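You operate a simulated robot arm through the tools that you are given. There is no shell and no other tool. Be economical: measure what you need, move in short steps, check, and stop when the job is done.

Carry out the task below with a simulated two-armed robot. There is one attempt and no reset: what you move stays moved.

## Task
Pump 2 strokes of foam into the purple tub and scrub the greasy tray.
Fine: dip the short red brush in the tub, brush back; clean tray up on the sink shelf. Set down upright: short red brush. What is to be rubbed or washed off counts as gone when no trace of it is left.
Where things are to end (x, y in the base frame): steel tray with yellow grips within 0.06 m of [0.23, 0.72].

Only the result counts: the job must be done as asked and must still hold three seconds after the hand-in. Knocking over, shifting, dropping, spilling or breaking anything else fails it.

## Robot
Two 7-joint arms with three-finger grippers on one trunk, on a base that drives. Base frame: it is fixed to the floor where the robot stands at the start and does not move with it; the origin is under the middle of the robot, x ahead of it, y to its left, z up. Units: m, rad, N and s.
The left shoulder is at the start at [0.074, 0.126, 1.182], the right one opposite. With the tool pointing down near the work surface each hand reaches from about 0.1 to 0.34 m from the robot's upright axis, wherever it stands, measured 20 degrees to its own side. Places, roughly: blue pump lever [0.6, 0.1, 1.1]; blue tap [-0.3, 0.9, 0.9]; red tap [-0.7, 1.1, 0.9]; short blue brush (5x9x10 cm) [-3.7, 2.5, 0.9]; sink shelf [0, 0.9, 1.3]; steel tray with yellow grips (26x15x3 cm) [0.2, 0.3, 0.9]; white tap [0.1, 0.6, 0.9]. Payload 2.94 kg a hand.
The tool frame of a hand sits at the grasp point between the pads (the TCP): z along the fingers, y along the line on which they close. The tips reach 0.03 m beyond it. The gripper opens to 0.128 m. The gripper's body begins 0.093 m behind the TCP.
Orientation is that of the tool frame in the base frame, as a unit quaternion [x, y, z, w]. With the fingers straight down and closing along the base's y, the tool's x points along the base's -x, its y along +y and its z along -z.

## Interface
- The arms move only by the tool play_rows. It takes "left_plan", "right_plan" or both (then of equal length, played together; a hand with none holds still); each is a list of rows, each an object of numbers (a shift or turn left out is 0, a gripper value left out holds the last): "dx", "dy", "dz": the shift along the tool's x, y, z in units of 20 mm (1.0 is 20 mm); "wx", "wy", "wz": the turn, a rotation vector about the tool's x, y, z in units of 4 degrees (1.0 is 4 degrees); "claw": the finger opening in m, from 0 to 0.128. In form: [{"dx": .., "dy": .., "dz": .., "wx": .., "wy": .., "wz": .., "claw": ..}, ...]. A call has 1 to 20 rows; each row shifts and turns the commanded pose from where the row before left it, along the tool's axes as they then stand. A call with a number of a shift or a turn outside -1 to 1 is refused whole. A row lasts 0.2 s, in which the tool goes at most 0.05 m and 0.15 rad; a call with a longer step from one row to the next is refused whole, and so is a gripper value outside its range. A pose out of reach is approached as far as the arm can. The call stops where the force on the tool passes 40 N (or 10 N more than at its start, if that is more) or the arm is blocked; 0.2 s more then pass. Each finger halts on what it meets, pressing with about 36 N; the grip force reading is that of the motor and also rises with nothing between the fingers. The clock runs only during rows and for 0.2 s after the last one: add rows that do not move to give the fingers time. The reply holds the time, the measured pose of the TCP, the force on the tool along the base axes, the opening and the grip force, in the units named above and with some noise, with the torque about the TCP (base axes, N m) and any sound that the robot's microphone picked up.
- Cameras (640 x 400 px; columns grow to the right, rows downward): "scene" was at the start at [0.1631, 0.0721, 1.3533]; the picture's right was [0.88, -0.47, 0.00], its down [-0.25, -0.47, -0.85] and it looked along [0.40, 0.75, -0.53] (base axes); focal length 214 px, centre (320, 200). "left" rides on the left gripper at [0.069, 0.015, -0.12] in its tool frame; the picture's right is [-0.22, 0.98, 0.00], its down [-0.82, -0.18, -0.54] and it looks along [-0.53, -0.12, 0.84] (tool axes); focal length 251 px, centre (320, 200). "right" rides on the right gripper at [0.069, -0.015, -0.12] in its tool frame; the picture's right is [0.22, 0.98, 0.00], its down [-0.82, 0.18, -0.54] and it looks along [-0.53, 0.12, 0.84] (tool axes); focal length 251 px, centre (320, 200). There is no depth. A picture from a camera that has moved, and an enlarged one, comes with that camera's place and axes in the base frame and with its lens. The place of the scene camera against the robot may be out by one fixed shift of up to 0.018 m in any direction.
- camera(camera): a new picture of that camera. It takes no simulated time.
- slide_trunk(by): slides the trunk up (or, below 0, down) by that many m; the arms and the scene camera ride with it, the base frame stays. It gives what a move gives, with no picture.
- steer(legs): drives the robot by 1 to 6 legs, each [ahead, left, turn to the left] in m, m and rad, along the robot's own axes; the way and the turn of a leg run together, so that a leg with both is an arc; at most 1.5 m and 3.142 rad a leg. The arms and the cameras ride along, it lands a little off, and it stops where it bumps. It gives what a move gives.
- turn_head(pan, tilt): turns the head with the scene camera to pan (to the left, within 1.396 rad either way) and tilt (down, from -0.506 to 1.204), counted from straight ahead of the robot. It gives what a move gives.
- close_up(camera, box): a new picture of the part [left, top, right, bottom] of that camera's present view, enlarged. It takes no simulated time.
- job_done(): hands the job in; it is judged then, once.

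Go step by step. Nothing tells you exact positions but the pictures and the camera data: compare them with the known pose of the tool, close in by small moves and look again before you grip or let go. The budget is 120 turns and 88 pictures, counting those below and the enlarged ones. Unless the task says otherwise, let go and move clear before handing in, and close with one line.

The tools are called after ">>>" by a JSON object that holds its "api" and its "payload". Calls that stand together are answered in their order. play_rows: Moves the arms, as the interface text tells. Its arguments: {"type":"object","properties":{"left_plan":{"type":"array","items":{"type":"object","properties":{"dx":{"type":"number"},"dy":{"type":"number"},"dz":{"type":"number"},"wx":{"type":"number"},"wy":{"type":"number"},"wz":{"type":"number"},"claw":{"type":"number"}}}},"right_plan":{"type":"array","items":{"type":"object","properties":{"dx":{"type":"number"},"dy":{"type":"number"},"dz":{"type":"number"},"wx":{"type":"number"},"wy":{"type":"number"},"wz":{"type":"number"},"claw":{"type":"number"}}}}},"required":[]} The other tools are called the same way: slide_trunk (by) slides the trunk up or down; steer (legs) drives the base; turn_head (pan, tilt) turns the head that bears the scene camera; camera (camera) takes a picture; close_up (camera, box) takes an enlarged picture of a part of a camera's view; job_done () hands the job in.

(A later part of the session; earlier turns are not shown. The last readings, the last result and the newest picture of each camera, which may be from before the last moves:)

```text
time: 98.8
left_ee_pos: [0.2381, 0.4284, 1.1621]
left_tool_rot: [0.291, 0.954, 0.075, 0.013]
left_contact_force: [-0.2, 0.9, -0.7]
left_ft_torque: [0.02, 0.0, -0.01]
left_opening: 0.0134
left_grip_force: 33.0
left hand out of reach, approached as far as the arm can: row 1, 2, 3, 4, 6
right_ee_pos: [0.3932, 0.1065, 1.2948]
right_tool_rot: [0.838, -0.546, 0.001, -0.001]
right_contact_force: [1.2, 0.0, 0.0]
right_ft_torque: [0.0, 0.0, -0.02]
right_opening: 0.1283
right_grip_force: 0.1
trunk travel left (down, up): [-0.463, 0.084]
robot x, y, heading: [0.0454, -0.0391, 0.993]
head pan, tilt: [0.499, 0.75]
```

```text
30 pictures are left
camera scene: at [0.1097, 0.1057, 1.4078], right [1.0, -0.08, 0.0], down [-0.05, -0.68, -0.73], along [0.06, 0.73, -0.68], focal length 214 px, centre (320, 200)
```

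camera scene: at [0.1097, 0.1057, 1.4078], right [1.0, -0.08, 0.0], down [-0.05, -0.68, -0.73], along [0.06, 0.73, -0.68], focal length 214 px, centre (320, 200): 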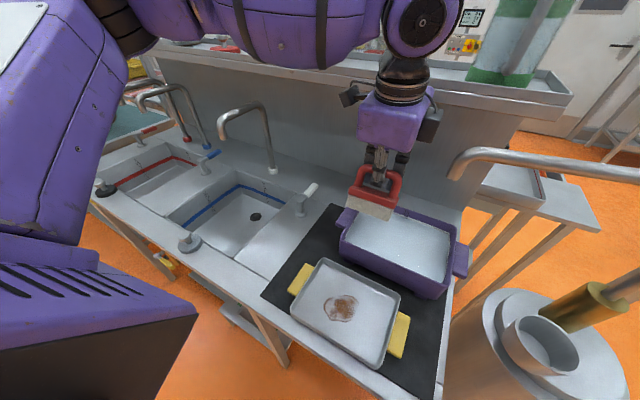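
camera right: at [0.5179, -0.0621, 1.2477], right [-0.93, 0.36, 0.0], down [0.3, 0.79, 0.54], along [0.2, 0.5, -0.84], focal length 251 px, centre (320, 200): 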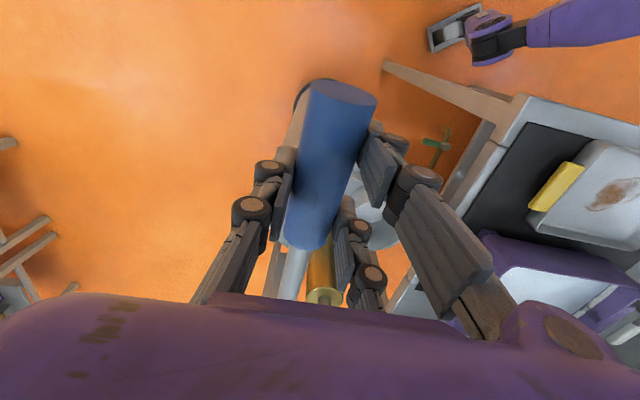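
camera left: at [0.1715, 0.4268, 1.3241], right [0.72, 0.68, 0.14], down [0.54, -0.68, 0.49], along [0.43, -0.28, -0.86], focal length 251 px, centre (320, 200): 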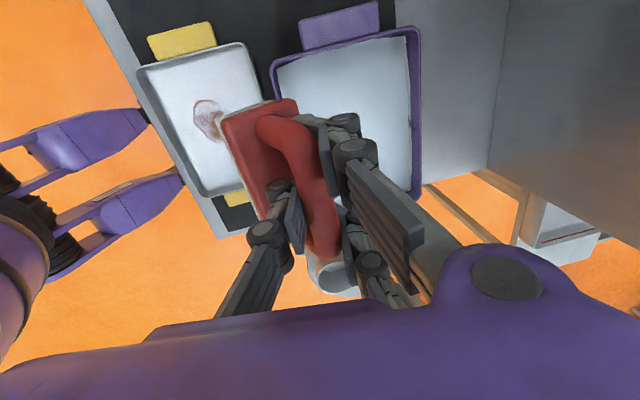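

>>> {"api": "play_rows", "payload": {"left_plan": [{"dz": 0.5}, {"dz": 0.5}, {"dz": 0}, {"dz": 0}]}}

>>> {"api": "camera", "payload": {"camera": "left"}}

```text
time: 99.8
left_ee_pos: [0.2388, 0.4322, 1.1426]
left_tool_rot: [0.292, 0.953, 0.076, 0.013]
left_contact_force: [0.0, -0.1, -1.1]
left_ft_torque: [0.0, 0.0, 0.0]
left_opening: 0.0134
left_grip_force: 32.9
right_ee_pos: [0.3935, 0.1067, 1.2945]
right_tool_rot: [0.838, -0.546, 0.001, -0.001]
right_contact_force: [-0.6, -0.5, 0.3]
right_ft_torque: [0.0, 0.0, -0.01]
right_opening: 0.1278
right_grip_force: 0.2
trunk travel left (down, up): [-0.463, 0.084]
robot x, y, heading: [0.0471, -0.0415, 0.997]
head pan, tilt: [0.499, 0.75]
```

```text
29 pictures are left
camera left: at [0.1807, 0.4671, 1.2653], right [0.72, 0.68, 0.14], down [0.54, -0.68, 0.49], along [0.43, -0.28, -0.86], focal length 251 px, centre (320, 200)
```

left: 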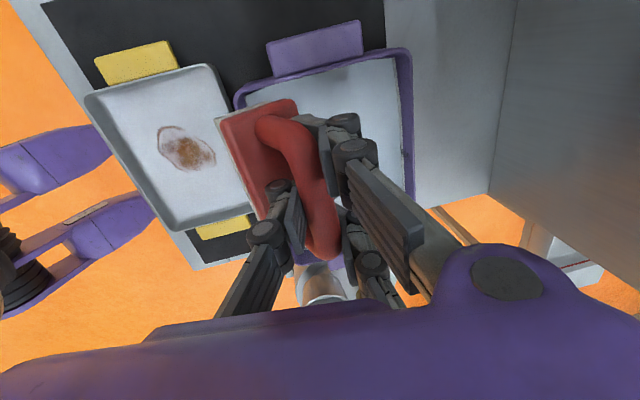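

Brush is above the foam, needing 2 cm to the right to clear the left wall; then down in steps.

>>> {"api": "play_rows", "payload": {"left_plan": [{"dx": -0.5}, {"dx": -0.5}, {"dz": 0.6}, {"dz": 0.6}, {"dz": 0.6}, {"dx": 0}]}}

>>> {"api": "camera", "payload": {"camera": "scene"}}

```text
time: 101.2
left_ee_pos: [0.2331, 0.4439, 1.1093]
left_tool_rot: [0.291, 0.954, 0.076, 0.013]
left_contact_force: [-1.2, -0.5, -0.7]
left_ft_torque: [0.02, -0.03, -0.02]
left_opening: 0.0135
left_grip_force: 32.8
left hand out of reach, approached as far as the arm can: row 1, 2, 4
right_ee_pos: [0.3935, 0.108, 1.2937]
right_tool_rot: [0.838, -0.546, 0.003, -0.001]
right_contact_force: [0.1, -0.3, 0.0]
right_ft_torque: [0.0, -0.02, 0.02]
right_opening: 0.128
right_grip_force: 0.1
trunk travel left (down, up): [-0.463, 0.084]
robot x, y, heading: [0.0468, -0.0427, 0.994]
head pan, tilt: [0.499, 0.75]
```

```text
28 pictures are left
camera scene: at [0.1097, 0.1059, 1.4078], right [1.0, -0.08, 0.0], down [-0.05, -0.68, -0.73], along [0.06, 0.73, -0.68], focal length 214 px, centre (320, 200)
```

scene: 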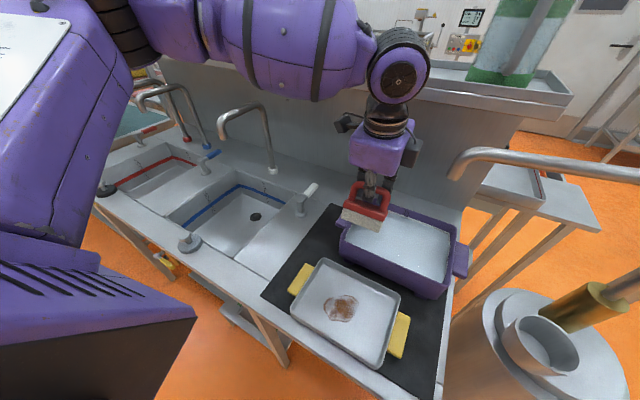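

The arm can't move further right at this posture. I raise 2 cm and turn the base slightly to the right to swing the brush inside the tub.

>>> {"api": "play_rows", "payload": {"left_plan": [{"dz": -0.5}, {"dz": -0.5}, {"dx": 0}]}}

>>> {"api": "steer", "payload": {"legs": [[0, 0, -0.09]]}}

>>> {"api": "camera", "payload": {"camera": "scene"}}

```text
time: 102.0
left_ee_pos: [0.2323, 0.442, 1.13]
left_tool_rot: [0.29, 0.954, 0.075, 0.013]
left_contact_force: [0.3, 0.4, -1.1]
left_ft_torque: [0.09, -0.01, 0.0]
left_opening: 0.0135
left_grip_force: 32.8
right_ee_pos: [0.3931, 0.1063, 1.2947]
right_tool_rot: [0.838, -0.546, 0.002, -0.001]
right_contact_force: [0.2, 0.6, 0.1]
right_ft_torque: [-0.03, 0.01, 0.01]
right_opening: 0.1279
right_grip_force: 0.0
trunk travel left (down, up): [-0.463, 0.084]
robot x, y, heading: [0.0442, -0.0404, 0.994]
head pan, tilt: [0.499, 0.75]
```

```text
time: 102.9
left_ee_pos: [0.2752, 0.4231, 1.1297]
left_tool_rot: [0.334, 0.939, 0.075, 0.016]
left_contact_force: [0.2, -0.7, -0.9]
left_ft_torque: [0.02, -0.05, 0.0]
left_opening: 0.0134
left_grip_force: 32.3
right_ee_pos: [0.4059, 0.0752, 1.2945]
right_tool_rot: [0.813, -0.583, 0.002, -0.001]
right_contact_force: [0.2, -0.2, 0.3]
right_ft_torque: [0.0, 0.01, -0.02]
right_opening: 0.1282
right_grip_force: 0.0
trunk travel left (down, up): [-0.463, 0.084]
robot x, y, heading: [0.0448, -0.0364, 0.904]
head pan, tilt: [0.499, 0.75]
```

```text
27 pictures are left
camera scene: at [0.1232, 0.1009, 1.4077], right [0.99, -0.17, 0.0], down [-0.11, -0.67, -0.73], along [0.12, 0.72, -0.68], focal length 214 px, centre (320, 200)
```

scene: 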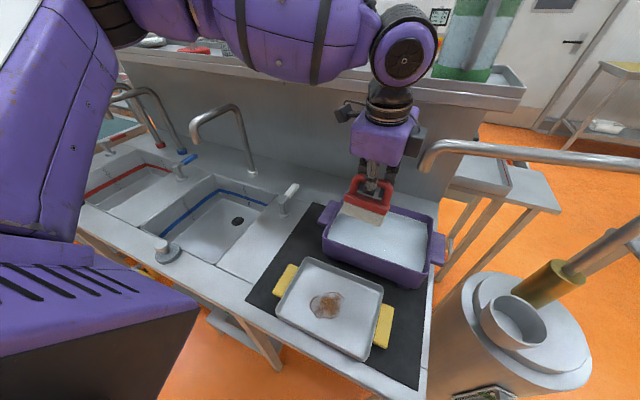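

The brush is now inside the tub's outline at s≈0. Lower into the foam.

>>> {"api": "play_rows", "payload": {"left_plan": [{"dz": 0.8}, {"dz": 0.8}, {"dz": 0.8}, {"dz": 0.8}, {"dz": 0.8}, {"dz": 0.6}, {"dz": 0}]}}

>>> {"api": "close_up", "payload": {"camera": "scene", "box": [270, 130, 470, 255]}}

```text
time: 104.5
left_ee_pos: [0.2729, 0.4425, 1.0611]
left_tool_rot: [0.334, 0.94, 0.076, 0.016]
left_contact_force: [0.1, 0.7, -1.2]
left_ft_torque: [0.0, 0.0, -0.01]
left_opening: 0.0134
left_grip_force: 32.5
left hand out of reach, approached as far as the arm can: row 3, 4, 5, 6
right_ee_pos: [0.4049, 0.0755, 1.2938]
right_tool_rot: [0.813, -0.583, 0.002, -0.001]
right_contact_force: [-0.2, -0.6, -0.2]
right_ft_torque: [-0.01, 0.01, 0.0]
right_opening: 0.1281
right_grip_force: 0.1
trunk travel left (down, up): [-0.463, 0.084]
robot x, y, heading: [0.0475, -0.0393, 0.903]
head pan, tilt: [0.499, 0.75]
```

```text
3.20 times, centred on (370, 192) of scene
camera zoom: at [0.1233, 0.1007, 1.4078], right [0.99, -0.17, 0.0], down [-0.11, -0.67, -0.73], along [0.12, 0.72, -0.68], focal length 686 px, centre (160, 224)
```

zoom: 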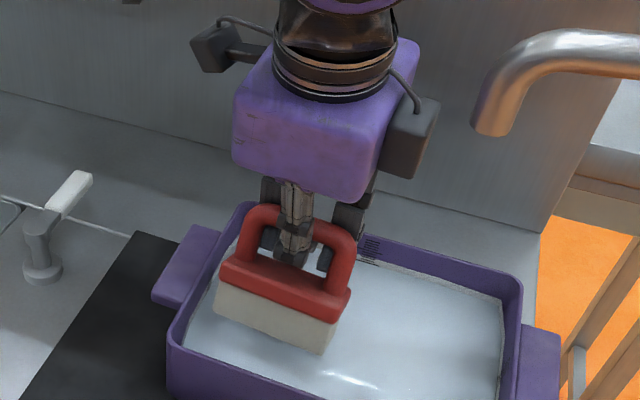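

The brush is just above the foam; I lower the trunk 5 cm to dip it.

>>> {"api": "slide_trunk", "payload": {"by": -0.05}}

>>> {"api": "close_up", "payload": {"camera": "scene", "box": [270, 130, 470, 255]}}

```text
time: 105.4
left_ee_pos: [0.2717, 0.442, 1.0112]
left_tool_rot: [0.333, 0.94, 0.075, 0.017]
left_contact_force: [0.0, -1.1, -0.4]
left_ft_torque: [0.02, -0.03, 0.0]
left_opening: 0.0134
left_grip_force: 32.3
right_ee_pos: [0.4048, 0.0745, 1.245]
right_tool_rot: [0.812, -0.583, 0.001, -0.003]
right_contact_force: [-0.3, -0.3, 0.7]
right_ft_torque: [-0.01, -0.01, 0.0]
right_opening: 0.1282
right_grip_force: 0.0
trunk travel left (down, up): [-0.413, 0.134]
robot x, y, heading: [0.052, -0.037, 0.899]
head pan, tilt: [0.499, 0.75]
```

```text
3.20 times, centred on (370, 192) of scene
camera zoom: at [0.1373, 0.1185, 1.3506], right [0.99, -0.17, 0.0], down [-0.11, -0.67, -0.73], along [0.12, 0.72, -0.68], focal length 686 px, centre (160, 224)
```

zoom: 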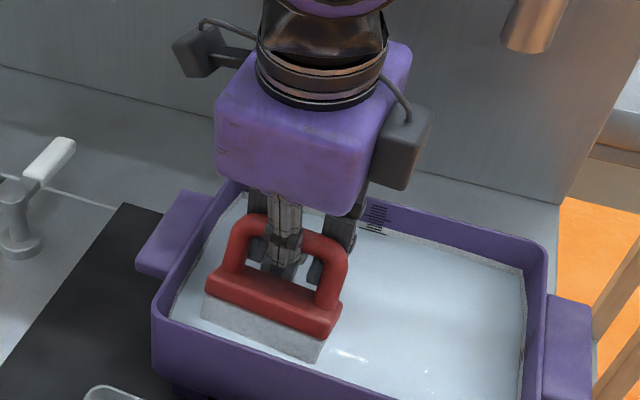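

Bristles appear partly in; a further 2.5 cm to be sure.

>>> {"api": "slide_trunk", "payload": {"by": -0.025}}

>>> {"api": "close_up", "payload": {"camera": "scene", "box": [270, 130, 470, 255]}}

```text
time: 106.1
left_ee_pos: [0.2722, 0.4433, 0.9859]
left_tool_rot: [0.333, 0.94, 0.074, 0.017]
left_contact_force: [5.3, 11.0, 3.2]
left_ft_torque: [-0.18, -0.05, 0.39]
left_opening: 0.0133
left_grip_force: 28.8
right_ee_pos: [0.4057, 0.0753, 1.2201]
right_tool_rot: [0.813, -0.583, 0.001, -0.001]
right_contact_force: [-0.8, -1.0, -0.8]
right_ft_torque: [0.01, -0.01, 0.01]
right_opening: 0.128
right_grip_force: 0.0
trunk travel left (down, up): [-0.388, 0.159]
robot x, y, heading: [0.0534, -0.0436, 0.901]
head pan, tilt: [0.499, 0.75]
```

```text
3.20 times, centred on (370, 192) of scene
camera zoom: at [0.1428, 0.1258, 1.3238], right [0.99, -0.17, 0.0], down [-0.11, -0.67, -0.73], along [0.12, 0.72, -0.68], focal length 686 px, centre (160, 224)
```

zoom: 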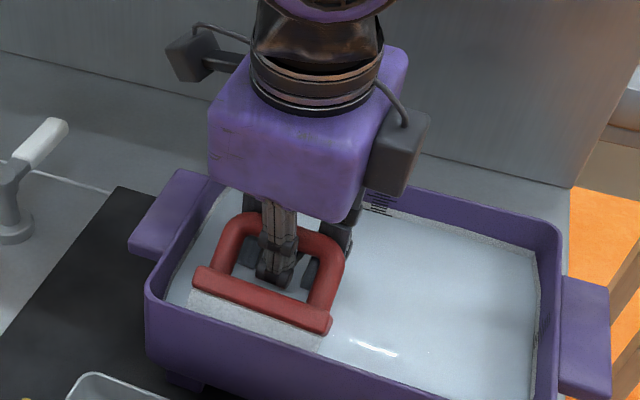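

It's dipped and now touching the tub's inside, so I raise the brush out immediately.

>>> {"api": "slide_trunk", "payload": {"by": 0.1}}

>>> {"api": "camera", "payload": {"camera": "scene"}}

>>> {"api": "close_up", "payload": {"camera": "left", "box": [180, 60, 420, 260]}}

```text
time: 107.4
left_ee_pos: [0.2722, 0.4412, 1.1137]
left_tool_rot: [0.332, 0.938, 0.099, 0.025]
left_contact_force: [-0.6, 0.5, -1.3]
left_ft_torque: [0.05, -0.04, 0.04]
left_opening: 0.0133
left_grip_force: 28.7
right_ee_pos: [0.4056, 0.0761, 1.3187]
right_tool_rot: [0.813, -0.583, 0.001, 0.0]
right_contact_force: [0.3, 0.1, -0.8]
right_ft_torque: [-0.01, 0.01, 0.0]
right_opening: 0.1278
right_grip_force: 0.0
trunk travel left (down, up): [-0.488, 0.059]
robot x, y, heading: [0.0478, -0.0422, 0.905]
head pan, tilt: [0.499, 0.75]
```

```text
23 pictures are left
camera scene: at [0.1131, 0.087, 1.4377], right [0.99, -0.17, 0.0], down [-0.11, -0.67, -0.73], along [0.12, 0.72, -0.68], focal length 214 px, centre (320, 200)
```

scene: 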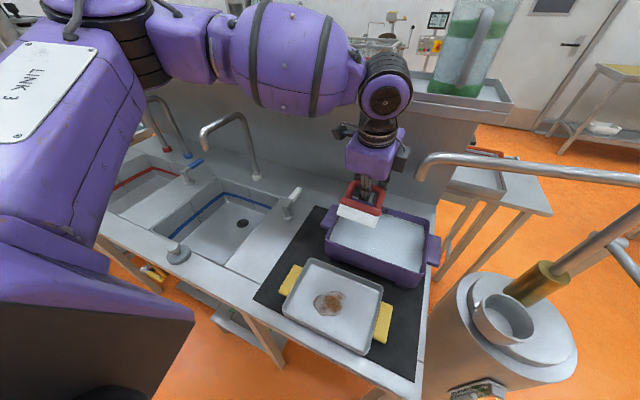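

```text
2.00 times, centred on (300, 160) of left
camera zoom: at [0.2149, 0.4769, 1.2364], right [0.77, 0.61, 0.19], down [0.47, -0.74, 0.48], along [0.43, -0.28, -0.86], focal length 503 px, centre (360, 280)
```

zoom: 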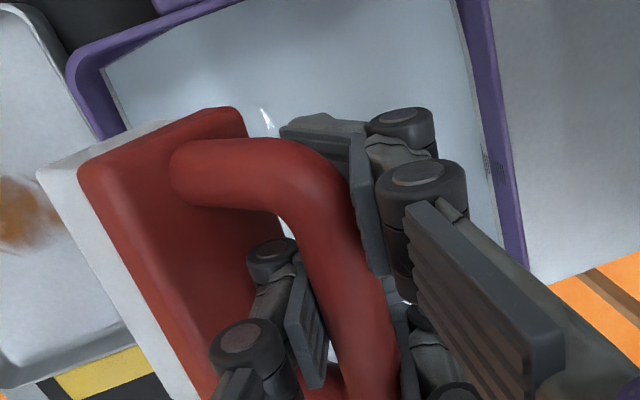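

The brush is foamed; it tilted somewhat in the grip, but pressing on the tray should flatten it. I carry it back over the tray's grease spot.

>>> {"api": "play_rows", "payload": {"left_plan": [{"dz": -0.8}, {"dz": -0.7}, {"dy": -0.97, "dz": -0.2, "dx": -0.04}, {"dy": -0.97, "dz": -0.2, "dx": -0.04}, {"dy": -0.97, "dz": -0.2, "dx": -0.04}, {"dy": -0.97, "dz": -0.2, "dx": -0.04}, {"dy": -0.97, "dz": -0.2, "dx": -0.04}, {"dy": -0.97, "dz": -0.2, "dx": -0.04}, {"dy": -0.97, "dz": -0.2, "dx": -0.04}, {"dy": -0.97, "dz": -0.2, "dx": -0.04}, {"dy": -0.97, "dz": -0.2, "dx": -0.04}, {"dx": 0}]}}

>>> {"api": "camera", "payload": {"camera": "scene"}}

```text
time: 110.0
left_ee_pos: [0.166, 0.2904, 1.1382]
left_tool_rot: [0.343, 0.934, 0.093, 0.022]
left_contact_force: [0.2, 0.4, -1.3]
left_ft_torque: [0.03, 0.01, -0.02]
left_opening: 0.013
left_grip_force: 30.0
left hand out of reach, approached as far as the arm can: row 11
right_ee_pos: [0.4036, 0.0761, 1.3195]
right_tool_rot: [0.813, -0.583, 0.002, -0.002]
right_contact_force: [-0.4, -0.6, -0.6]
right_ft_torque: [-0.03, -0.03, 0.0]
right_opening: 0.1281
right_grip_force: 0.0
trunk travel left (down, up): [-0.488, 0.059]
robot x, y, heading: [0.0517, -0.0366, 0.902]
head pan, tilt: [0.499, 0.75]
```

```text
21 pictures are left
camera scene: at [0.1164, 0.088, 1.4406], right [0.98, -0.21, 0.0], down [-0.14, -0.64, -0.75], along [0.16, 0.74, -0.66], focal length 214 px, centre (320, 200)
```

scene: 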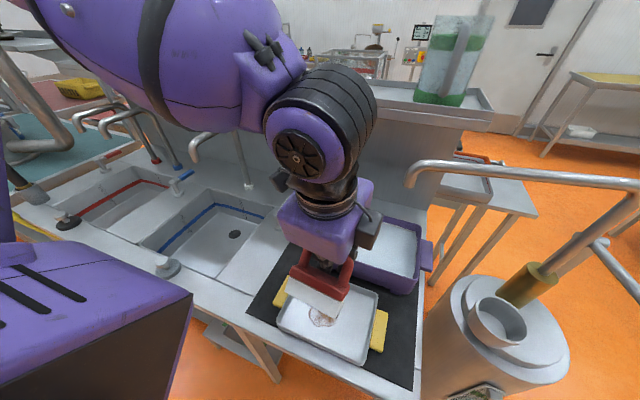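

The hand is over the grease spot, but the forearm is close to the head. I back the base 6 cm, extend the hand by the same amount, and lower the trunk toward the tray.

>>> {"api": "steer", "payload": {"legs": [[-0.06, 0, 0]]}}

>>> {"api": "play_rows", "payload": {"left_plan": [{"dy": 0.9, "dz": 0.15}, {"dy": 0.9, "dz": 0.15}, {"dy": 0.9, "dz": 0.15}, {"dx": 0}]}}

>>> {"api": "slide_trunk", "payload": {"by": -0.11}}

>>> {"api": "camera", "payload": {"camera": "scene"}}

```text
time: 111.0
left_ee_pos: [0.1299, 0.2465, 1.1378]
left_tool_rot: [0.344, 0.934, 0.091, 0.02]
left_contact_force: [0.1, 0.4, -0.6]
left_ft_torque: [0.01, -0.04, 0.04]
left_opening: 0.0128
left_grip_force: 29.6
right_ee_pos: [0.3709, 0.0332, 1.3182]
right_tool_rot: [0.813, -0.583, 0.002, 0.001]
right_contact_force: [-1.0, -0.7, 0.2]
right_ft_torque: [0.0, 0.01, 0.01]
right_opening: 0.1276
right_grip_force: 0.1
trunk travel left (down, up): [-0.488, 0.059]
robot x, y, heading: [0.0128, -0.0877, 0.903]
head pan, tilt: [0.499, 0.75]
```

```text
time: 112.0
left_ee_pos: [0.1647, 0.2869, 1.14]
left_tool_rot: [0.343, 0.935, 0.092, 0.021]
left_contact_force: [-0.5, 0.0, -0.6]
left_ft_torque: [0.02, -0.02, 0.0]
left_opening: 0.0132
left_grip_force: 29.4
right_ee_pos: [0.3692, 0.0288, 1.3187]
right_tool_rot: [0.813, -0.583, 0.001, -0.001]
right_contact_force: [-0.2, -0.4, -0.2]
right_ft_torque: [0.0, 0.0, 0.0]
right_opening: 0.1282
right_grip_force: 0.1
trunk travel left (down, up): [-0.488, 0.059]
robot x, y, heading: [0.0112, -0.0895, 0.904]
head pan, tilt: [0.499, 0.75]
```

```text
time: 113.4
left_ee_pos: [0.1643, 0.2847, 1.0302]
left_tool_rot: [0.344, 0.934, 0.092, 0.021]
left_contact_force: [-1.1, 0.3, -1.4]
left_ft_torque: [0.04, -0.03, 0.01]
left_opening: 0.0127
left_grip_force: 29.1
right_ee_pos: [0.3688, 0.0306, 1.2094]
right_tool_rot: [0.813, -0.582, 0.002, -0.002]
right_contact_force: [0.4, 0.0, 0.9]
right_ft_torque: [-0.02, -0.01, 0.0]
right_opening: 0.1283
right_grip_force: 0.0
trunk travel left (down, up): [-0.378, 0.169]
robot x, y, heading: [0.0099, -0.0827, 0.909]
head pan, tilt: [0.499, 0.75]
```

```text
20 pictures are left
camera scene: at [0.1074, 0.0806, 1.3139], right [0.99, -0.17, 0.0], down [-0.11, -0.67, -0.73], along [0.12, 0.72, -0.68], focal length 214 px, centre (320, 200)
```

scene: 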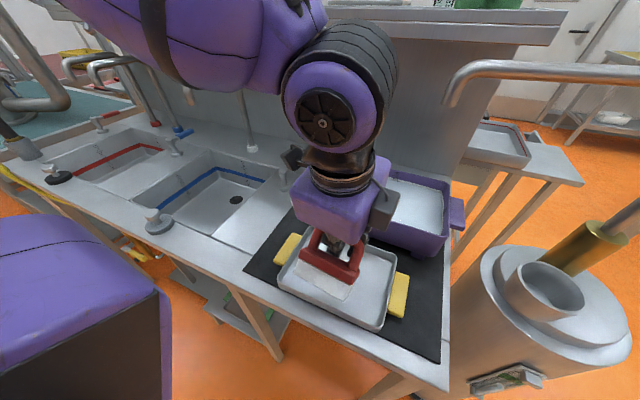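

Brush is over the grease. I lower it gently into contact.

>>> {"api": "play_rows", "payload": {"left_plan": [{"dz": 0.5}, {"dz": 0.5}, {"dz": 0.4}, {"dz": 0.3}, {"dz": 0.3}, {"dz": 0}]}}

>>> {"api": "close_up", "payload": {"camera": "scene", "box": [240, 200, 440, 325]}}

```text
time: 114.8
left_ee_pos: [0.1675, 0.2931, 0.9911]
left_tool_rot: [0.344, 0.934, 0.092, 0.021]
left_contact_force: [0.5, 0.2, -1.0]
left_ft_torque: [0.04, -0.04, 0.03]
left_opening: 0.0133
left_grip_force: 29.2
right_ee_pos: [0.368, 0.0287, 1.2084]
right_tool_rot: [0.812, -0.583, 0.002, -0.001]
right_contact_force: [0.1, -0.6, -0.6]
right_ft_torque: [0.02, -0.02, 0.0]
right_opening: 0.1277
right_grip_force: 0.0
trunk travel left (down, up): [-0.378, 0.169]
robot x, y, heading: [0.0141, -0.0873, 0.909]
head pan, tilt: [0.499, 0.75]
```

```text
3.20 times, centred on (340, 262) of scene
camera zoom: at [0.1075, 0.0808, 1.3138], right [0.99, -0.17, 0.0], down [-0.11, -0.67, -0.73], along [0.12, 0.72, -0.68], focal length 686 px, centre (256, 0)
```

zoom: 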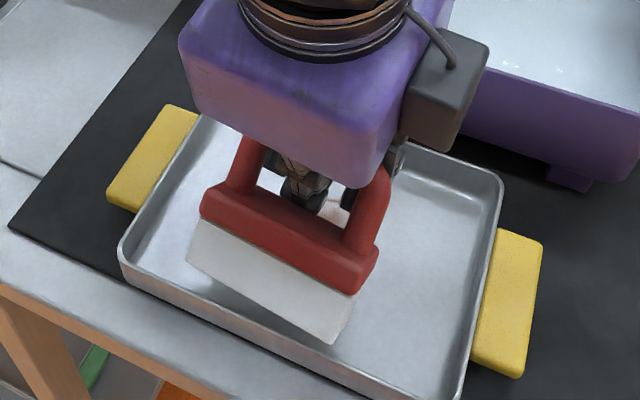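

The brush swung about 40° in the grip, bristles toward me. I'll touch it down in the tray and loosen the grip so it settles flat, then regrip.

>>> {"api": "play_rows", "payload": {"left_plan": [{"dz": 0.3}, {"dz": 0.2}, {"claw": 0.025}, {"claw": 0.05}, {"claw": 0.07}, {"claw": 0.07}, {"claw": 0.07}]}}

>>> {"api": "close_up", "payload": {"camera": "scene", "box": [240, 200, 440, 325]}}

>>> {"api": "camera", "payload": {"camera": "left"}}

```text
time: 116.4
left_ee_pos: [0.1696, 0.2943, 0.9815]
left_tool_rot: [0.344, 0.934, 0.092, 0.021]
left_contact_force: [0.3, 0.2, -0.3]
left_ft_torque: [-0.02, -0.04, 0.0]
left_opening: 0.07
left_grip_force: 0.1
right_ee_pos: [0.3694, 0.0298, 1.2089]
right_tool_rot: [0.812, -0.584, 0.002, -0.001]
right_contact_force: [0.1, -0.9, -0.5]
right_ft_torque: [0.04, 0.02, 0.01]
right_opening: 0.1282
right_grip_force: 0.1
trunk travel left (down, up): [-0.378, 0.169]
robot x, y, heading: [0.0079, -0.0839, 0.905]
head pan, tilt: [0.499, 0.75]
```

```text
3.20 times, centred on (340, 262) of scene
camera zoom: at [0.1075, 0.0808, 1.3138], right [0.99, -0.17, 0.0], down [-0.11, -0.67, -0.73], along [0.12, 0.72, -0.68], focal length 686 px, centre (256, 0)
```

zoom: 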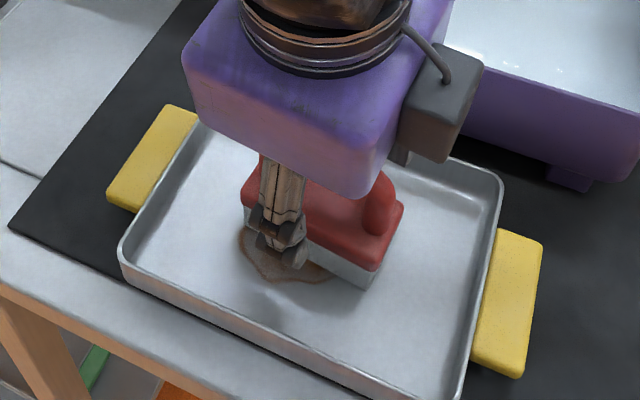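

```text
17 pictures are left
camera left: at [0.1147, 0.331, 1.1051], right [0.79, 0.59, 0.18], down [0.46, -0.75, 0.48], along [0.41, -0.3, -0.86], focal length 251 px, centre (320, 200)
```

left: 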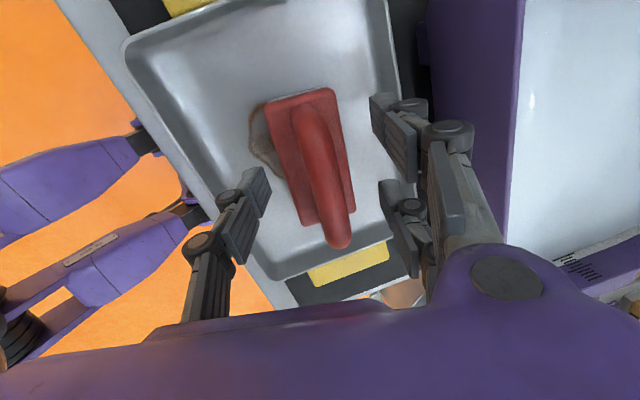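

The brush settled upright in the tray, right by the grease. I straighten the tool to vertical, regrip, and scrub sideways with light pressure.

>>> {"api": "play_rows", "payload": {"left_plan": [{"wx": 1, "wz": -0.4}, {"wx": 1, "wz": -0.4}, {"wx": 0.8, "wz": -0.4}, {"dx": 0}, {"claw": 0.03}, {"claw": 0.0}, {"claw": 0.0}, {"claw": 0.0}, {"claw": 0.0}]}}

```text
time: 118.4
left_ee_pos: [0.1693, 0.2928, 0.9797]
left_tool_rot: [0.304, 0.952, 0.001, -0.009]
left_contact_force: [1.7, 1.9, 4.3]
left_ft_torque: [0.27, 0.11, -0.05]
left_opening: 0.0137
left_grip_force: 36.1
right_ee_pos: [0.3683, 0.0294, 1.2092]
right_tool_rot: [0.812, -0.583, 0.003, -0.001]
right_contact_force: [0.1, -0.5, -0.5]
right_ft_torque: [-0.04, -0.03, -0.01]
right_opening: 0.1281
right_grip_force: 0.0
trunk travel left (down, up): [-0.378, 0.169]
robot x, y, heading: [0.0133, -0.0874, 0.908]
head pan, tilt: [0.499, 0.75]
```

Gripped well. Scrub: press lightly, shift 2 cm toward me, then strokes sideways.

>>> {"api": "play_rows", "payload": {"left_plan": [{"dz": 0.15}, {"dx": 0.8}, {"dx": -0.8, "dy": -0.3}, {"dx": -0.8}, {"dx": 0.8, "dy": -0.3}, {"dx": 0.8}, {"dx": -0.8, "dy": -0.3}, {"dx": -0.8}, {"dx": 0.8, "dy": -0.2}, {"dx": 0.8}, {"dx": -0.8}, {"dx": -0.8}, {"dx": 0.8}, {"dx": 0.8}, {"dx": -0.8}, {"dx": 0}]}}

>>> {"api": "close_up", "payload": {"camera": "scene", "box": [240, 200, 440, 325]}}

```text
time: 121.8
left_ee_pos: [0.1558, 0.2761, 0.9778]
left_tool_rot: [0.305, 0.952, 0.0, -0.009]
left_contact_force: [-0.2, 0.5, -1.7]
left_ft_torque: [0.03, -0.09, 0.04]
left_opening: 0.0136
left_grip_force: 32.9
right_ee_pos: [0.3678, 0.0298, 1.2082]
right_tool_rot: [0.813, -0.583, 0.001, 0.0]
right_contact_force: [-0.5, -0.3, -0.8]
right_ft_torque: [-0.06, -0.02, -0.01]
right_opening: 0.1279
right_grip_force: 0.1
trunk travel left (down, up): [-0.378, 0.169]
robot x, y, heading: [0.0063, -0.0859, 0.906]
head pan, tilt: [0.499, 0.75]
```

```text
3.20 times, centred on (340, 262) of scene
camera zoom: at [0.107, 0.0814, 1.314], right [0.99, -0.17, 0.0], down [-0.11, -0.67, -0.73], along [0.12, 0.72, -0.68], focal length 686 px, centre (256, 0)
```

zoom: 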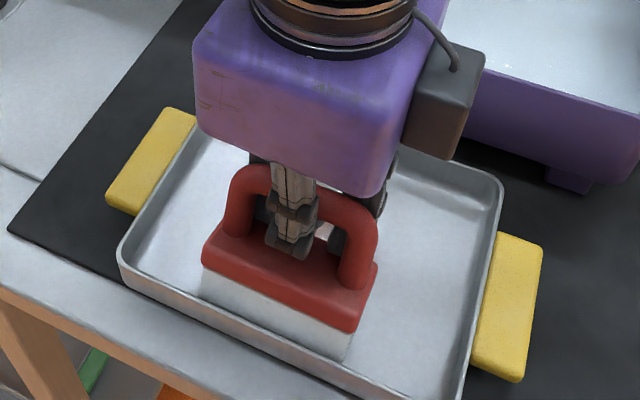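

Little pressure there; I press a bit more and repeat the strokes.

>>> {"api": "play_rows", "payload": {"left_plan": [{"dz": 0.25}, {"dz": 0.2}, {"dx": 0.8}, {"dx": -0.8}, {"dx": -0.8}, {"dx": 0.8, "dy": 0.2}, {"dx": 0.8, "dy": 0.2}, {"dx": -0.8, "dy": 0.2}, {"dx": -0.8}, {"dx": 0.8, "dy": 0.3}, {"dx": 0.8}, {"dx": -0.8, "dy": -0.3}, {"dx": -0.8}, {"dx": 0.8, "dy": -0.3}, {"dx": 0.8}, {"dx": -0.8, "dy": -0.3}, {"dx": 0}]}}

>>> {"api": "camera", "payload": {"camera": "left"}}

```text
time: 122.8
left_ee_pos: [0.1521, 0.284, 0.9695]
left_tool_rot: [0.304, 0.953, 0.005, -0.009]
left_contact_force: [-0.2, 6.0, 11.9]
left_ft_torque: [-0.1, -0.28, 0.12]
left_opening: 0.0132
left_grip_force: 30.6
right_ee_pos: [0.3694, 0.0306, 1.2097]
right_tool_rot: [0.812, -0.583, 0.002, -0.001]
right_contact_force: [0.1, -1.1, 0.5]
right_ft_torque: [-0.01, 0.01, -0.03]
right_opening: 0.128
right_grip_force: 0.0
trunk travel left (down, up): [-0.378, 0.169]
robot x, y, heading: [0.0102, -0.084, 0.904]
head pan, tilt: [0.499, 0.75]
stopped in row 4 (left hand): the force on the tool passed its limit at 49 N (the readings are from after the stop); the commanded pose is now the measured one
```

```text
15 pictures are left
camera left: at [0.1071, 0.3354, 1.092], right [0.74, 0.67, 0.0], down [0.57, -0.63, 0.52], along [0.35, -0.39, -0.85], focal length 251 px, centre (320, 200)
```

left: 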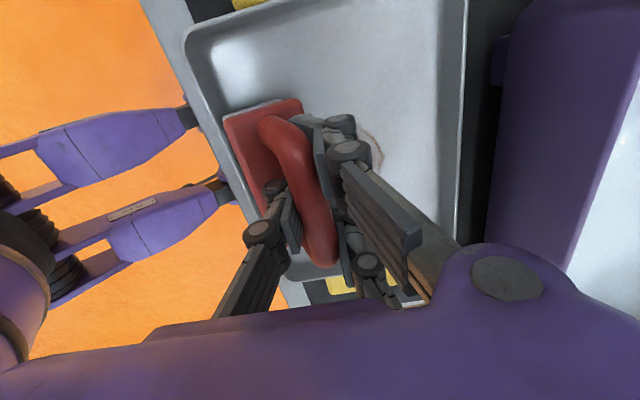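

The brush swung back a bit and sits too far toward me. I lift, shift 2.5 cm outward, let it settle upright, and regrip deeper so the fingertips bear on the block.

>>> {"api": "play_rows", "payload": {"left_plan": [{"dz": -0.6}, {"dy": 0.7}, {"dy": 0.6}, {"claw": 0.03}, {"claw": 0.05}, {"claw": 0.05}, {"dz": 0.2}, {"dz": 0.2}, {"dz": 0.2}, {"claw": 0.03}, {"claw": 0.0}, {"claw": 0.0}, {"claw": 0.0}]}}

>>> {"api": "close_up", "payload": {"camera": "scene", "box": [240, 200, 440, 325]}}

```text
time: 125.6
left_ee_pos: [0.1666, 0.3045, 0.9701]
left_tool_rot: [0.304, 0.952, 0.003, -0.011]
left_contact_force: [-0.3, 0.0, -1.4]
left_ft_torque: [0.04, -0.03, 0.0]
left_opening: 0.0132
left_grip_force: 32.2
right_ee_pos: [0.3686, 0.029, 1.2097]
right_tool_rot: [0.813, -0.583, 0.002, -0.001]
right_contact_force: [-0.1, 0.1, 0.4]
right_ft_torque: [0.03, 0.04, -0.01]
right_opening: 0.1278
right_grip_force: 0.0
trunk travel left (down, up): [-0.378, 0.169]
robot x, y, heading: [0.0111, -0.0859, 0.902]
head pan, tilt: [0.499, 0.75]
```

```text
3.20 times, centred on (340, 262) of scene
camera zoom: at [0.1085, 0.081, 1.3143], right [0.98, -0.18, 0.0], down [-0.12, -0.67, -0.74], along [0.13, 0.72, -0.68], focal length 686 px, centre (256, 0)
```

zoom: 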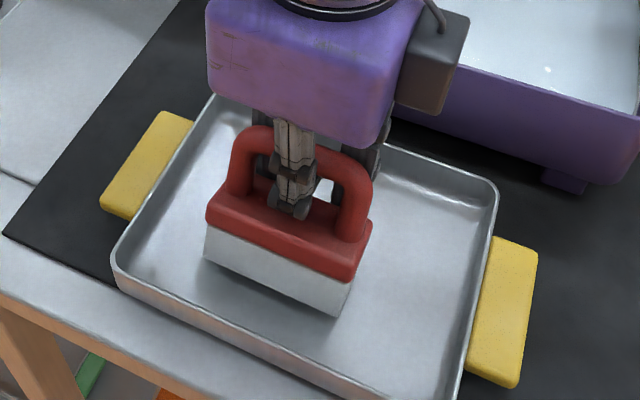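

The brush is upright now. Scrub with sideways strokes here.

>>> {"api": "play_rows", "payload": {"left_plan": [{"dz": 0.25}, {"dx": 0.7}, {"dx": 0.7}, {"dx": -0.7}, {"dx": -0.7}, {"dx": -0.7}, {"dx": -0.7}, {"dx": 0.7, "dy": 0.4}, {"dx": 0.7}, {"dx": 0.7}, {"dx": -0.7}, {"dx": -0.7}, {"dx": -0.7}, {"dx": 0.7, "dy": 0.3}, {"dx": 0.7}, {"dx": 0.7}, {"dx": -0.7}, {"dx": -0.7}, {"dx": 0}]}}

>>> {"api": "camera", "payload": {"camera": "left"}}

```text
time: 129.6
left_ee_pos: [0.1849, 0.3072, 0.9641]
left_tool_rot: [0.305, 0.952, 0.004, -0.01]
left_contact_force: [-0.3, -0.8, -1.0]
left_ft_torque: [0.07, 0.0, -0.04]
left_opening: 0.0128
left_grip_force: 29.4
right_ee_pos: [0.3691, 0.0286, 1.2092]
right_tool_rot: [0.812, -0.584, 0.001, -0.001]
right_contact_force: [0.0, -0.4, 0.5]
right_ft_torque: [-0.02, -0.02, -0.02]
right_opening: 0.1282
right_grip_force: 0.1
trunk travel left (down, up): [-0.378, 0.169]
robot x, y, heading: [0.0106, -0.0892, 0.908]
head pan, tilt: [0.499, 0.75]
```

```text
13 pictures are left
camera left: at [0.1411, 0.3593, 1.0867], right [0.74, 0.67, 0.0], down [0.57, -0.63, 0.52], along [0.35, -0.39, -0.85], focal length 251 px, centre (320, 200)
```

left: 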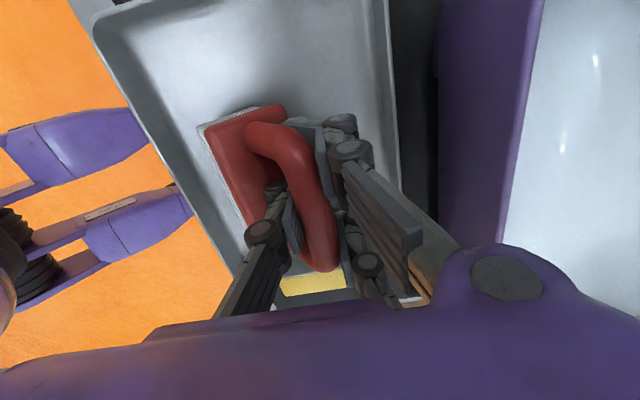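

No grease visible around. I lift the brush and inspect the tray.

>>> {"api": "play_rows", "payload": {"left_plan": [{"dz": -1}, {"dz": -1}, {"dz": -1}, {"dz": -1}, {"dz": -1}, {"dz": -1}, {"dx": 1}, {"dx": 1}, {"dx": 1}, {"dx": 1}, {"dx": 1}, {"dx": 1}, {"dx": 0}]}}

>>> {"api": "close_up", "payload": {"camera": "scene", "box": [200, 160, 456, 320]}}

```text
time: 132.4
left_ee_pos: [0.0899, 0.3755, 1.0872]
left_tool_rot: [0.304, 0.953, 0.004, -0.01]
left_contact_force: [0.4, -0.5, -1.2]
left_ft_torque: [0.02, -0.02, -0.03]
left_opening: 0.0128
left_grip_force: 29.1
right_ee_pos: [0.3692, 0.0283, 1.2092]
right_tool_rot: [0.813, -0.582, 0.001, -0.001]
right_contact_force: [-0.4, -0.5, 0.2]
right_ft_torque: [0.01, 0.03, -0.03]
right_opening: 0.1282
right_grip_force: 0.0
trunk travel left (down, up): [-0.378, 0.169]
robot x, y, heading: [0.0121, -0.0873, 0.907]
head pan, tilt: [0.499, 0.75]
```

```text
2.50 times, centred on (328, 240) of scene
camera zoom: at [0.1084, 0.0807, 1.3138], right [0.99, -0.17, 0.0], down [-0.11, -0.67, -0.73], along [0.12, 0.72, -0.68], focal length 536 px, centre (300, 100)
```

zoom: 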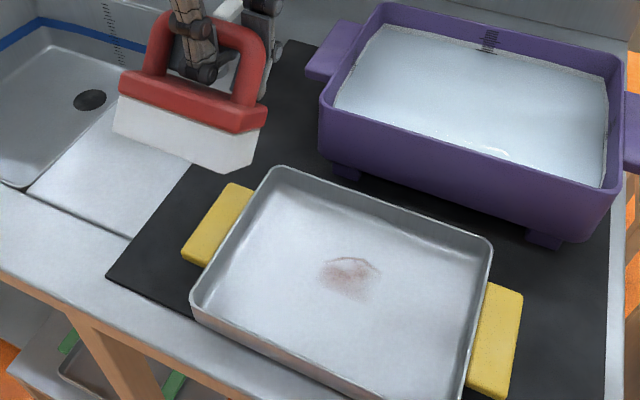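

A faint patch remains at about (0.189,0.302). I go back there, resettle the brush upright, and scrub with sideways strokes only.

>>> {"api": "play_rows", "payload": {"left_plan": [{"dx": -1}, {"dx": -1}, {"dx": -1}, {"dx": -1}, {"dx": -1}, {"dx": -1, "dy": -0.1}, {"dx": -0.17, "dz": 1}, {"dz": 1}, {"dz": 1}, {"dz": 1}, {"dz": 0.9}, {"claw": 0.03}, {"claw": 0.06}, {"claw": 0.06}, {"dz": 0.4}, {"dz": 0.35}, {"claw": 0.03}, {"claw": 0.0}, {"claw": 0.0}, {"claw": 0.0}]}}

>>> {"api": "play_rows", "payload": {"left_plan": [{"dz": 0.3}, {"dx": 0.6}, {"dx": 0.6}, {"dx": -0.6}, {"dx": -0.6}, {"dx": -0.6}, {"dx": -0.6}, {"dx": 0.6}, {"dx": 0.6}, {"dx": 0.6}, {"dx": 0.6}, {"dx": -0.6}, {"dx": -0.6}, {"dx": -0.6}, {"dx": -0.6}, {"dx": 0.6}, {"dx": 0.6}, {"dx": 0}]}}

>>> {"api": "close_up", "payload": {"camera": "scene", "box": [200, 160, 456, 320]}}

```text
time: 136.6
left_ee_pos: [0.1873, 0.3032, 0.9719]
left_tool_rot: [0.304, 0.952, 0.004, -0.011]
left_contact_force: [-0.2, -0.7, -1.2]
left_ft_torque: [0.01, 0.0, 0.03]
left_opening: 0.0132
left_grip_force: 33.4
right_ee_pos: [0.3684, 0.0304, 1.2087]
right_tool_rot: [0.813, -0.583, 0.002, -0.001]
right_contact_force: [0.6, 0.3, -0.2]
right_ft_torque: [-0.02, 0.0, 0.01]
right_opening: 0.1281
right_grip_force: 0.0
trunk travel left (down, up): [-0.378, 0.169]
robot x, y, heading: [0.0068, -0.0871, 0.904]
head pan, tilt: [0.499, 0.75]
```

```text
time: 140.4
left_ee_pos: [0.1874, 0.3074, 0.9642]
left_tool_rot: [0.304, 0.952, 0.004, -0.011]
left_contact_force: [0.3, -0.3, -1.0]
left_ft_torque: [0.05, -0.03, -0.01]
left_opening: 0.0131
left_grip_force: 29.7
left hand out of reach, approached as far as the arm can: row 15
right_ee_pos: [0.3701, 0.0292, 1.2079]
right_tool_rot: [0.813, -0.583, 0.002, -0.001]
right_contact_force: [0.6, -0.5, 0.6]
right_ft_torque: [-0.04, 0.03, 0.02]
right_opening: 0.1278
right_grip_force: 0.1
trunk travel left (down, up): [-0.378, 0.169]
robot x, y, heading: [0.0105, -0.0858, 0.911]
head pan, tilt: [0.499, 0.75]
```

```text
2.50 times, centred on (328, 240) of scene
camera zoom: at [0.1081, 0.0809, 1.3138], right [0.99, -0.17, 0.0], down [-0.11, -0.67, -0.73], along [0.12, 0.72, -0.68], focal length 536 px, centre (300, 100)
```

zoom: 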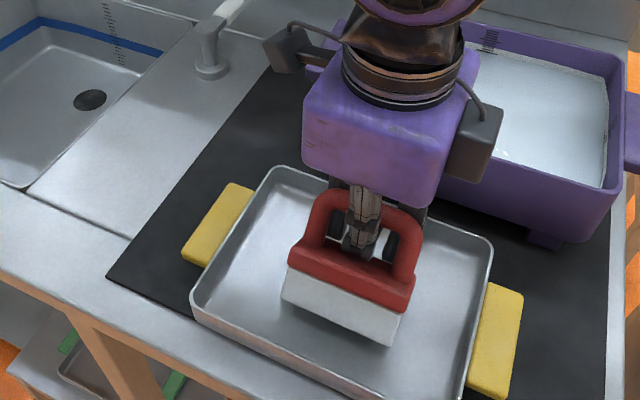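

The brush swings when pressed in the grip. I'll instead let it stand, straddle the bar loosely with the fingertips pressing on the block, and drag it that way.

>>> {"api": "play_rows", "payload": {"left_plan": [{"dz": -0.5}, {"claw": 0.03}, {"claw": 0.05}, {"claw": 0.05}, {"dy": -0.2}, {"claw": 0.022}, {"claw": 0.022}, {"dz": 0.3}, {"dz": 0.2}, {"dz": 0.2}, {"dz": 0.2}, {"dz": 0.2}, {"dz": 0}]}}

>>> {"api": "close_up", "payload": {"camera": "scene", "box": [200, 160, 456, 320]}}

```text
time: 142.1
left_ee_pos: [0.1883, 0.3056, 0.9789]
left_tool_rot: [0.304, 0.953, 0.01, -0.004]
left_contact_force: [0.9, 1.9, 26.7]
left_ft_torque: [0.03, -0.39, 0.0]
left_opening: 0.0136
left_grip_force: 36.1
right_ee_pos: [0.3685, 0.0303, 1.2098]
right_tool_rot: [0.813, -0.583, 0.001, -0.003]
right_contact_force: [-0.5, 0.9, -1.0]
right_ft_torque: [-0.01, 0.02, 0.01]
right_opening: 0.128
right_grip_force: 0.1
trunk travel left (down, up): [-0.378, 0.169]
robot x, y, heading: [0.0111, -0.0838, 0.902]
head pan, tilt: [0.499, 0.75]
stopped in row 8 (left hand): the force on the tool passed its limit at 47 N (the readings are from after the stop); the commanded pose is now the measured one
```

```text
2.50 times, centred on (328, 240) of scene
camera zoom: at [0.1075, 0.0801, 1.3141], right [0.99, -0.17, 0.0], down [-0.11, -0.67, -0.73], along [0.12, 0.72, -0.68], focal length 536 px, centre (300, 100)
```

zoom: 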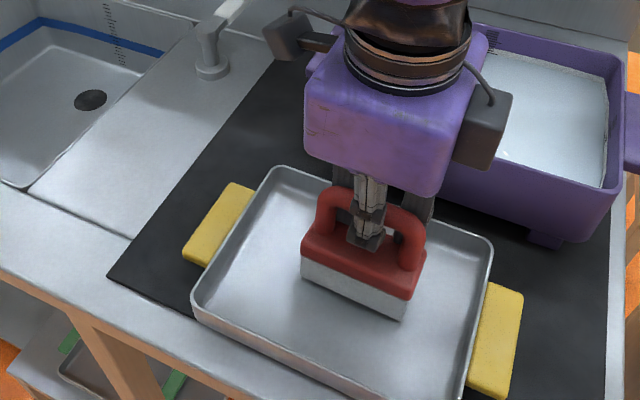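

Now the brush is upright and firmly pressed (≈27 N). Strokes along the tray from here.

>>> {"api": "play_rows", "payload": {"left_plan": [{"dz": -0.08}, {"dx": 0.5}, {"dx": 0.5}, {"dx": -0.5}, {"dx": -0.5}, {"dx": -0.5}, {"dx": -0.5}, {"dx": 0.5}, {"dx": 0.5}, {"dx": 0.5}, {"dx": 0.5}, {"dx": -0.5}, {"dx": -0.5}, {"dx": -0.5}, {"dx": -0.5}, {"dx": 0.5}, {"dx": 0.5}, {"dx": 0}]}}

```text
time: 145.9
left_ee_pos: [0.1876, 0.3052, 0.9784]
left_tool_rot: [0.303, 0.953, 0.008, -0.007]
left_contact_force: [0.5, -0.8, 11.5]
left_ft_torque: [-0.04, -0.13, 0.01]
left_opening: 0.0198
left_grip_force: 0.1
right_ee_pos: [0.3701, 0.0294, 1.2101]
right_tool_rot: [0.813, -0.583, 0.001, -0.002]
right_contact_force: [0.0, -0.4, -0.3]
right_ft_torque: [-0.04, 0.0, -0.01]
right_opening: 0.128
right_grip_force: 0.0
trunk travel left (down, up): [-0.378, 0.169]
robot x, y, heading: [0.0123, -0.0882, 0.908]
head pan, tilt: [0.499, 0.75]
```

All strokes ran under good pressure. A second set offset in the other direction, then grip, lift and inspect.

>>> {"api": "play_rows", "payload": {"left_plan": [{"dy": 0.5}, {"dx": 0.5}, {"dx": 0.5}, {"dx": -0.5}, {"dx": -0.5}, {"dx": -0.5}, {"dx": -0.5}, {"dx": 0.5}, {"dx": 0.5, "dy": -0.5}, {"dy": -0.5}, {"dx": 0.5}, {"dx": 0.5}, {"dx": -0.5}, {"dx": -0.5}, {"dx": -0.5}, {"dx": -0.5}, {"dx": 0.5}, {"dx": 0.5}, {"dy": 0.3}, {"dx": 0}]}}

>>> {"api": "play_rows", "payload": {"left_plan": [{"dz": -0.05, "claw": 0.0}, {"claw": 0.0}, {"claw": 0.0}, {"dz": -0.5}, {"dz": -1}, {"dz": -1}, {"dz": -1}, {"dz": -1}, {"dz": -1}, {"dx": 1}, {"dx": 1}, {"dx": 1}, {"dx": 1}, {"dx": 1}, {"dx": 1}, {"dx": 1}, {"dx": 0}]}}

>>> {"api": "close_up", "payload": {"camera": "scene", "box": [200, 160, 456, 320]}}

```text
time: 150.1
left_ee_pos: [0.183, 0.3017, 0.9777]
left_tool_rot: [0.303, 0.953, 0.007, -0.008]
left_contact_force: [0.3, 0.8, 0.4]
left_ft_torque: [-0.06, -0.01, 0.03]
left_opening: 0.0221
left_grip_force: 0.2
right_ee_pos: [0.368, 0.0306, 1.2093]
right_tool_rot: [0.813, -0.583, 0.002, 0.0]
right_contact_force: [-0.7, -0.5, -0.1]
right_ft_torque: [0.02, 0.0, 0.02]
right_opening: 0.1278
right_grip_force: 0.1
trunk travel left (down, up): [-0.378, 0.169]
robot x, y, heading: [0.0126, -0.0841, 0.904]
head pan, tilt: [0.499, 0.75]
```

```text
time: 153.7
left_ee_pos: [0.0722, 0.3813, 1.0909]
left_tool_rot: [0.304, 0.953, 0.007, -0.007]
left_contact_force: [0.8, -0.2, -1.4]
left_ft_torque: [0.04, -0.02, 0.01]
left_opening: 0.0149
left_grip_force: 36.5
right_ee_pos: [0.3694, 0.0294, 1.2084]
right_tool_rot: [0.813, -0.582, 0.001, 0.0]
right_contact_force: [-0.1, -0.6, 0.7]
right_ft_torque: [0.0, -0.02, 0.01]
right_opening: 0.1282
right_grip_force: 0.0
trunk travel left (down, up): [-0.378, 0.169]
robot x, y, heading: [0.0093, -0.0879, 0.904]
head pan, tilt: [0.499, 0.75]
```

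```text
2.50 times, centred on (328, 240) of scene
camera zoom: at [0.1084, 0.0809, 1.3138], right [0.99, -0.17, 0.0], down [-0.11, -0.67, -0.73], along [0.12, 0.72, -0.68], focal length 536 px, centre (300, 100)
```

zoom: 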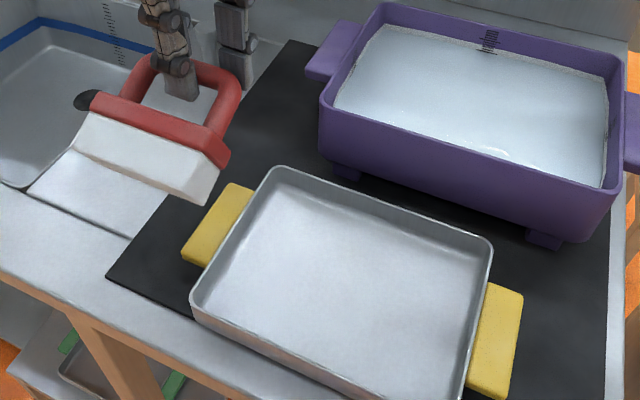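

The tray is spotless. Now I carry the brush back to its place, just inboard of the home spot, and let it settle upright there.

>>> {"api": "play_rows", "payload": {"left_plan": [{"dx": 1, "dy": -0.53}, {"dx": 1, "dy": -0.53}, {"dx": 1, "dy": -0.53}, {"dx": 1, "dy": -0.53}, {"dx": 1, "dy": -0.53}, {"dx": 1, "dy": -0.53}, {"dx": 0.2}, {"dz": 1}, {"dz": 1}, {"dz": 1}, {"dz": 1}, {"dz": 0.7}, {"dz": 0}]}}

>>> {"api": "close_up", "payload": {"camera": "scene", "box": [120, 160, 376, 320]}}

```text
time: 156.5
left_ee_pos: [-0.0676, 0.4036, 0.9983]
left_tool_rot: [0.305, 0.952, 0.008, -0.007]
left_contact_force: [0.4, 0.6, -1.4]
left_ft_torque: [0.03, -0.03, 0.04]
left_opening: 0.0148
left_grip_force: 36.3
right_ee_pos: [0.3684, 0.03, 1.2096]
right_tool_rot: [0.812, -0.583, 0.002, 0.0]
right_contact_force: [0.3, -0.9, -0.7]
right_ft_torque: [0.01, 0.02, -0.01]
right_opening: 0.1281
right_grip_force: 0.1
trunk travel left (down, up): [-0.378, 0.169]
robot x, y, heading: [0.014, -0.0838, 0.902]
head pan, tilt: [0.499, 0.75]
```

```text
2.50 times, centred on (248, 240) of scene
camera zoom: at [0.1078, 0.0811, 1.3138], right [0.99, -0.17, 0.0], down [-0.11, -0.67, -0.73], along [0.12, 0.72, -0.68], focal length 536 px, centre (500, 100)
```

zoom: 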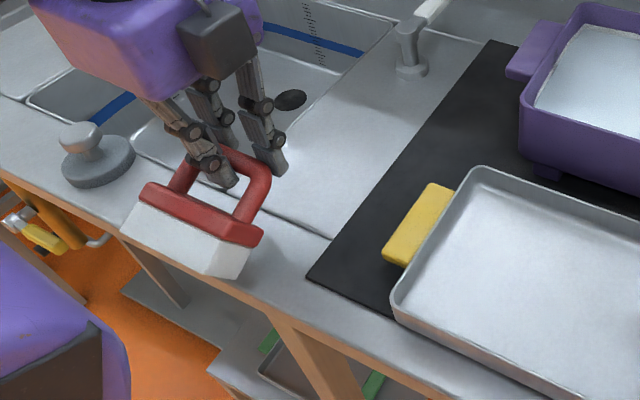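

Position is right (the handle stays at the TCP when it settles). Touch down and open gently.

>>> {"api": "play_rows", "payload": {"left_plan": [{"dz": 0.4}, {"dz": 0.4}, {"dz": 0.1}, {"claw": 0.025}, {"claw": 0.04}, {"claw": 0.05}, {"claw": 0.05}, {"claw": 0.05}]}}

>>> {"api": "close_up", "payload": {"camera": "scene", "box": [120, 160, 376, 320]}}

```text
time: 158.3
left_ee_pos: [-0.0673, 0.4036, 0.9813]
left_tool_rot: [0.304, 0.953, 0.008, -0.007]
left_contact_force: [0.0, 0.4, -0.2]
left_ft_torque: [0.0, 0.01, -0.04]
left_opening: 0.0498
left_grip_force: 0.1
right_ee_pos: [0.3683, 0.0305, 1.2093]
right_tool_rot: [0.813, -0.583, 0.001, -0.001]
right_contact_force: [-0.1, 0.3, 0.1]
right_ft_torque: [0.01, -0.03, 0.01]
right_opening: 0.128
right_grip_force: 0.1
trunk travel left (down, up): [-0.378, 0.169]
robot x, y, heading: [0.0131, -0.0868, 0.902]
head pan, tilt: [0.499, 0.75]
```

```text
2.50 times, centred on (248, 240) of scene
camera zoom: at [0.1078, 0.0811, 1.3138], right [0.99, -0.17, 0.0], down [-0.11, -0.67, -0.73], along [0.12, 0.72, -0.68], focal length 536 px, centre (500, 100)
```

zoom: 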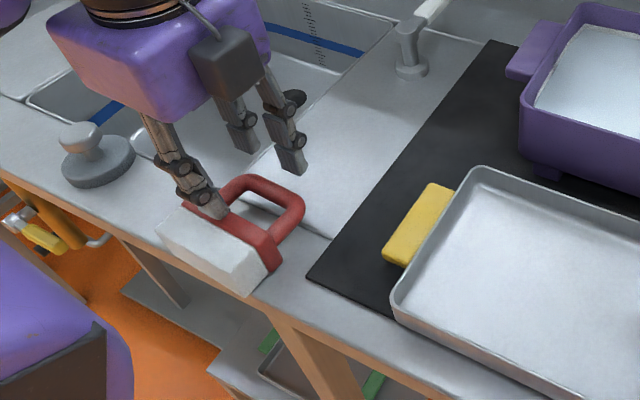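

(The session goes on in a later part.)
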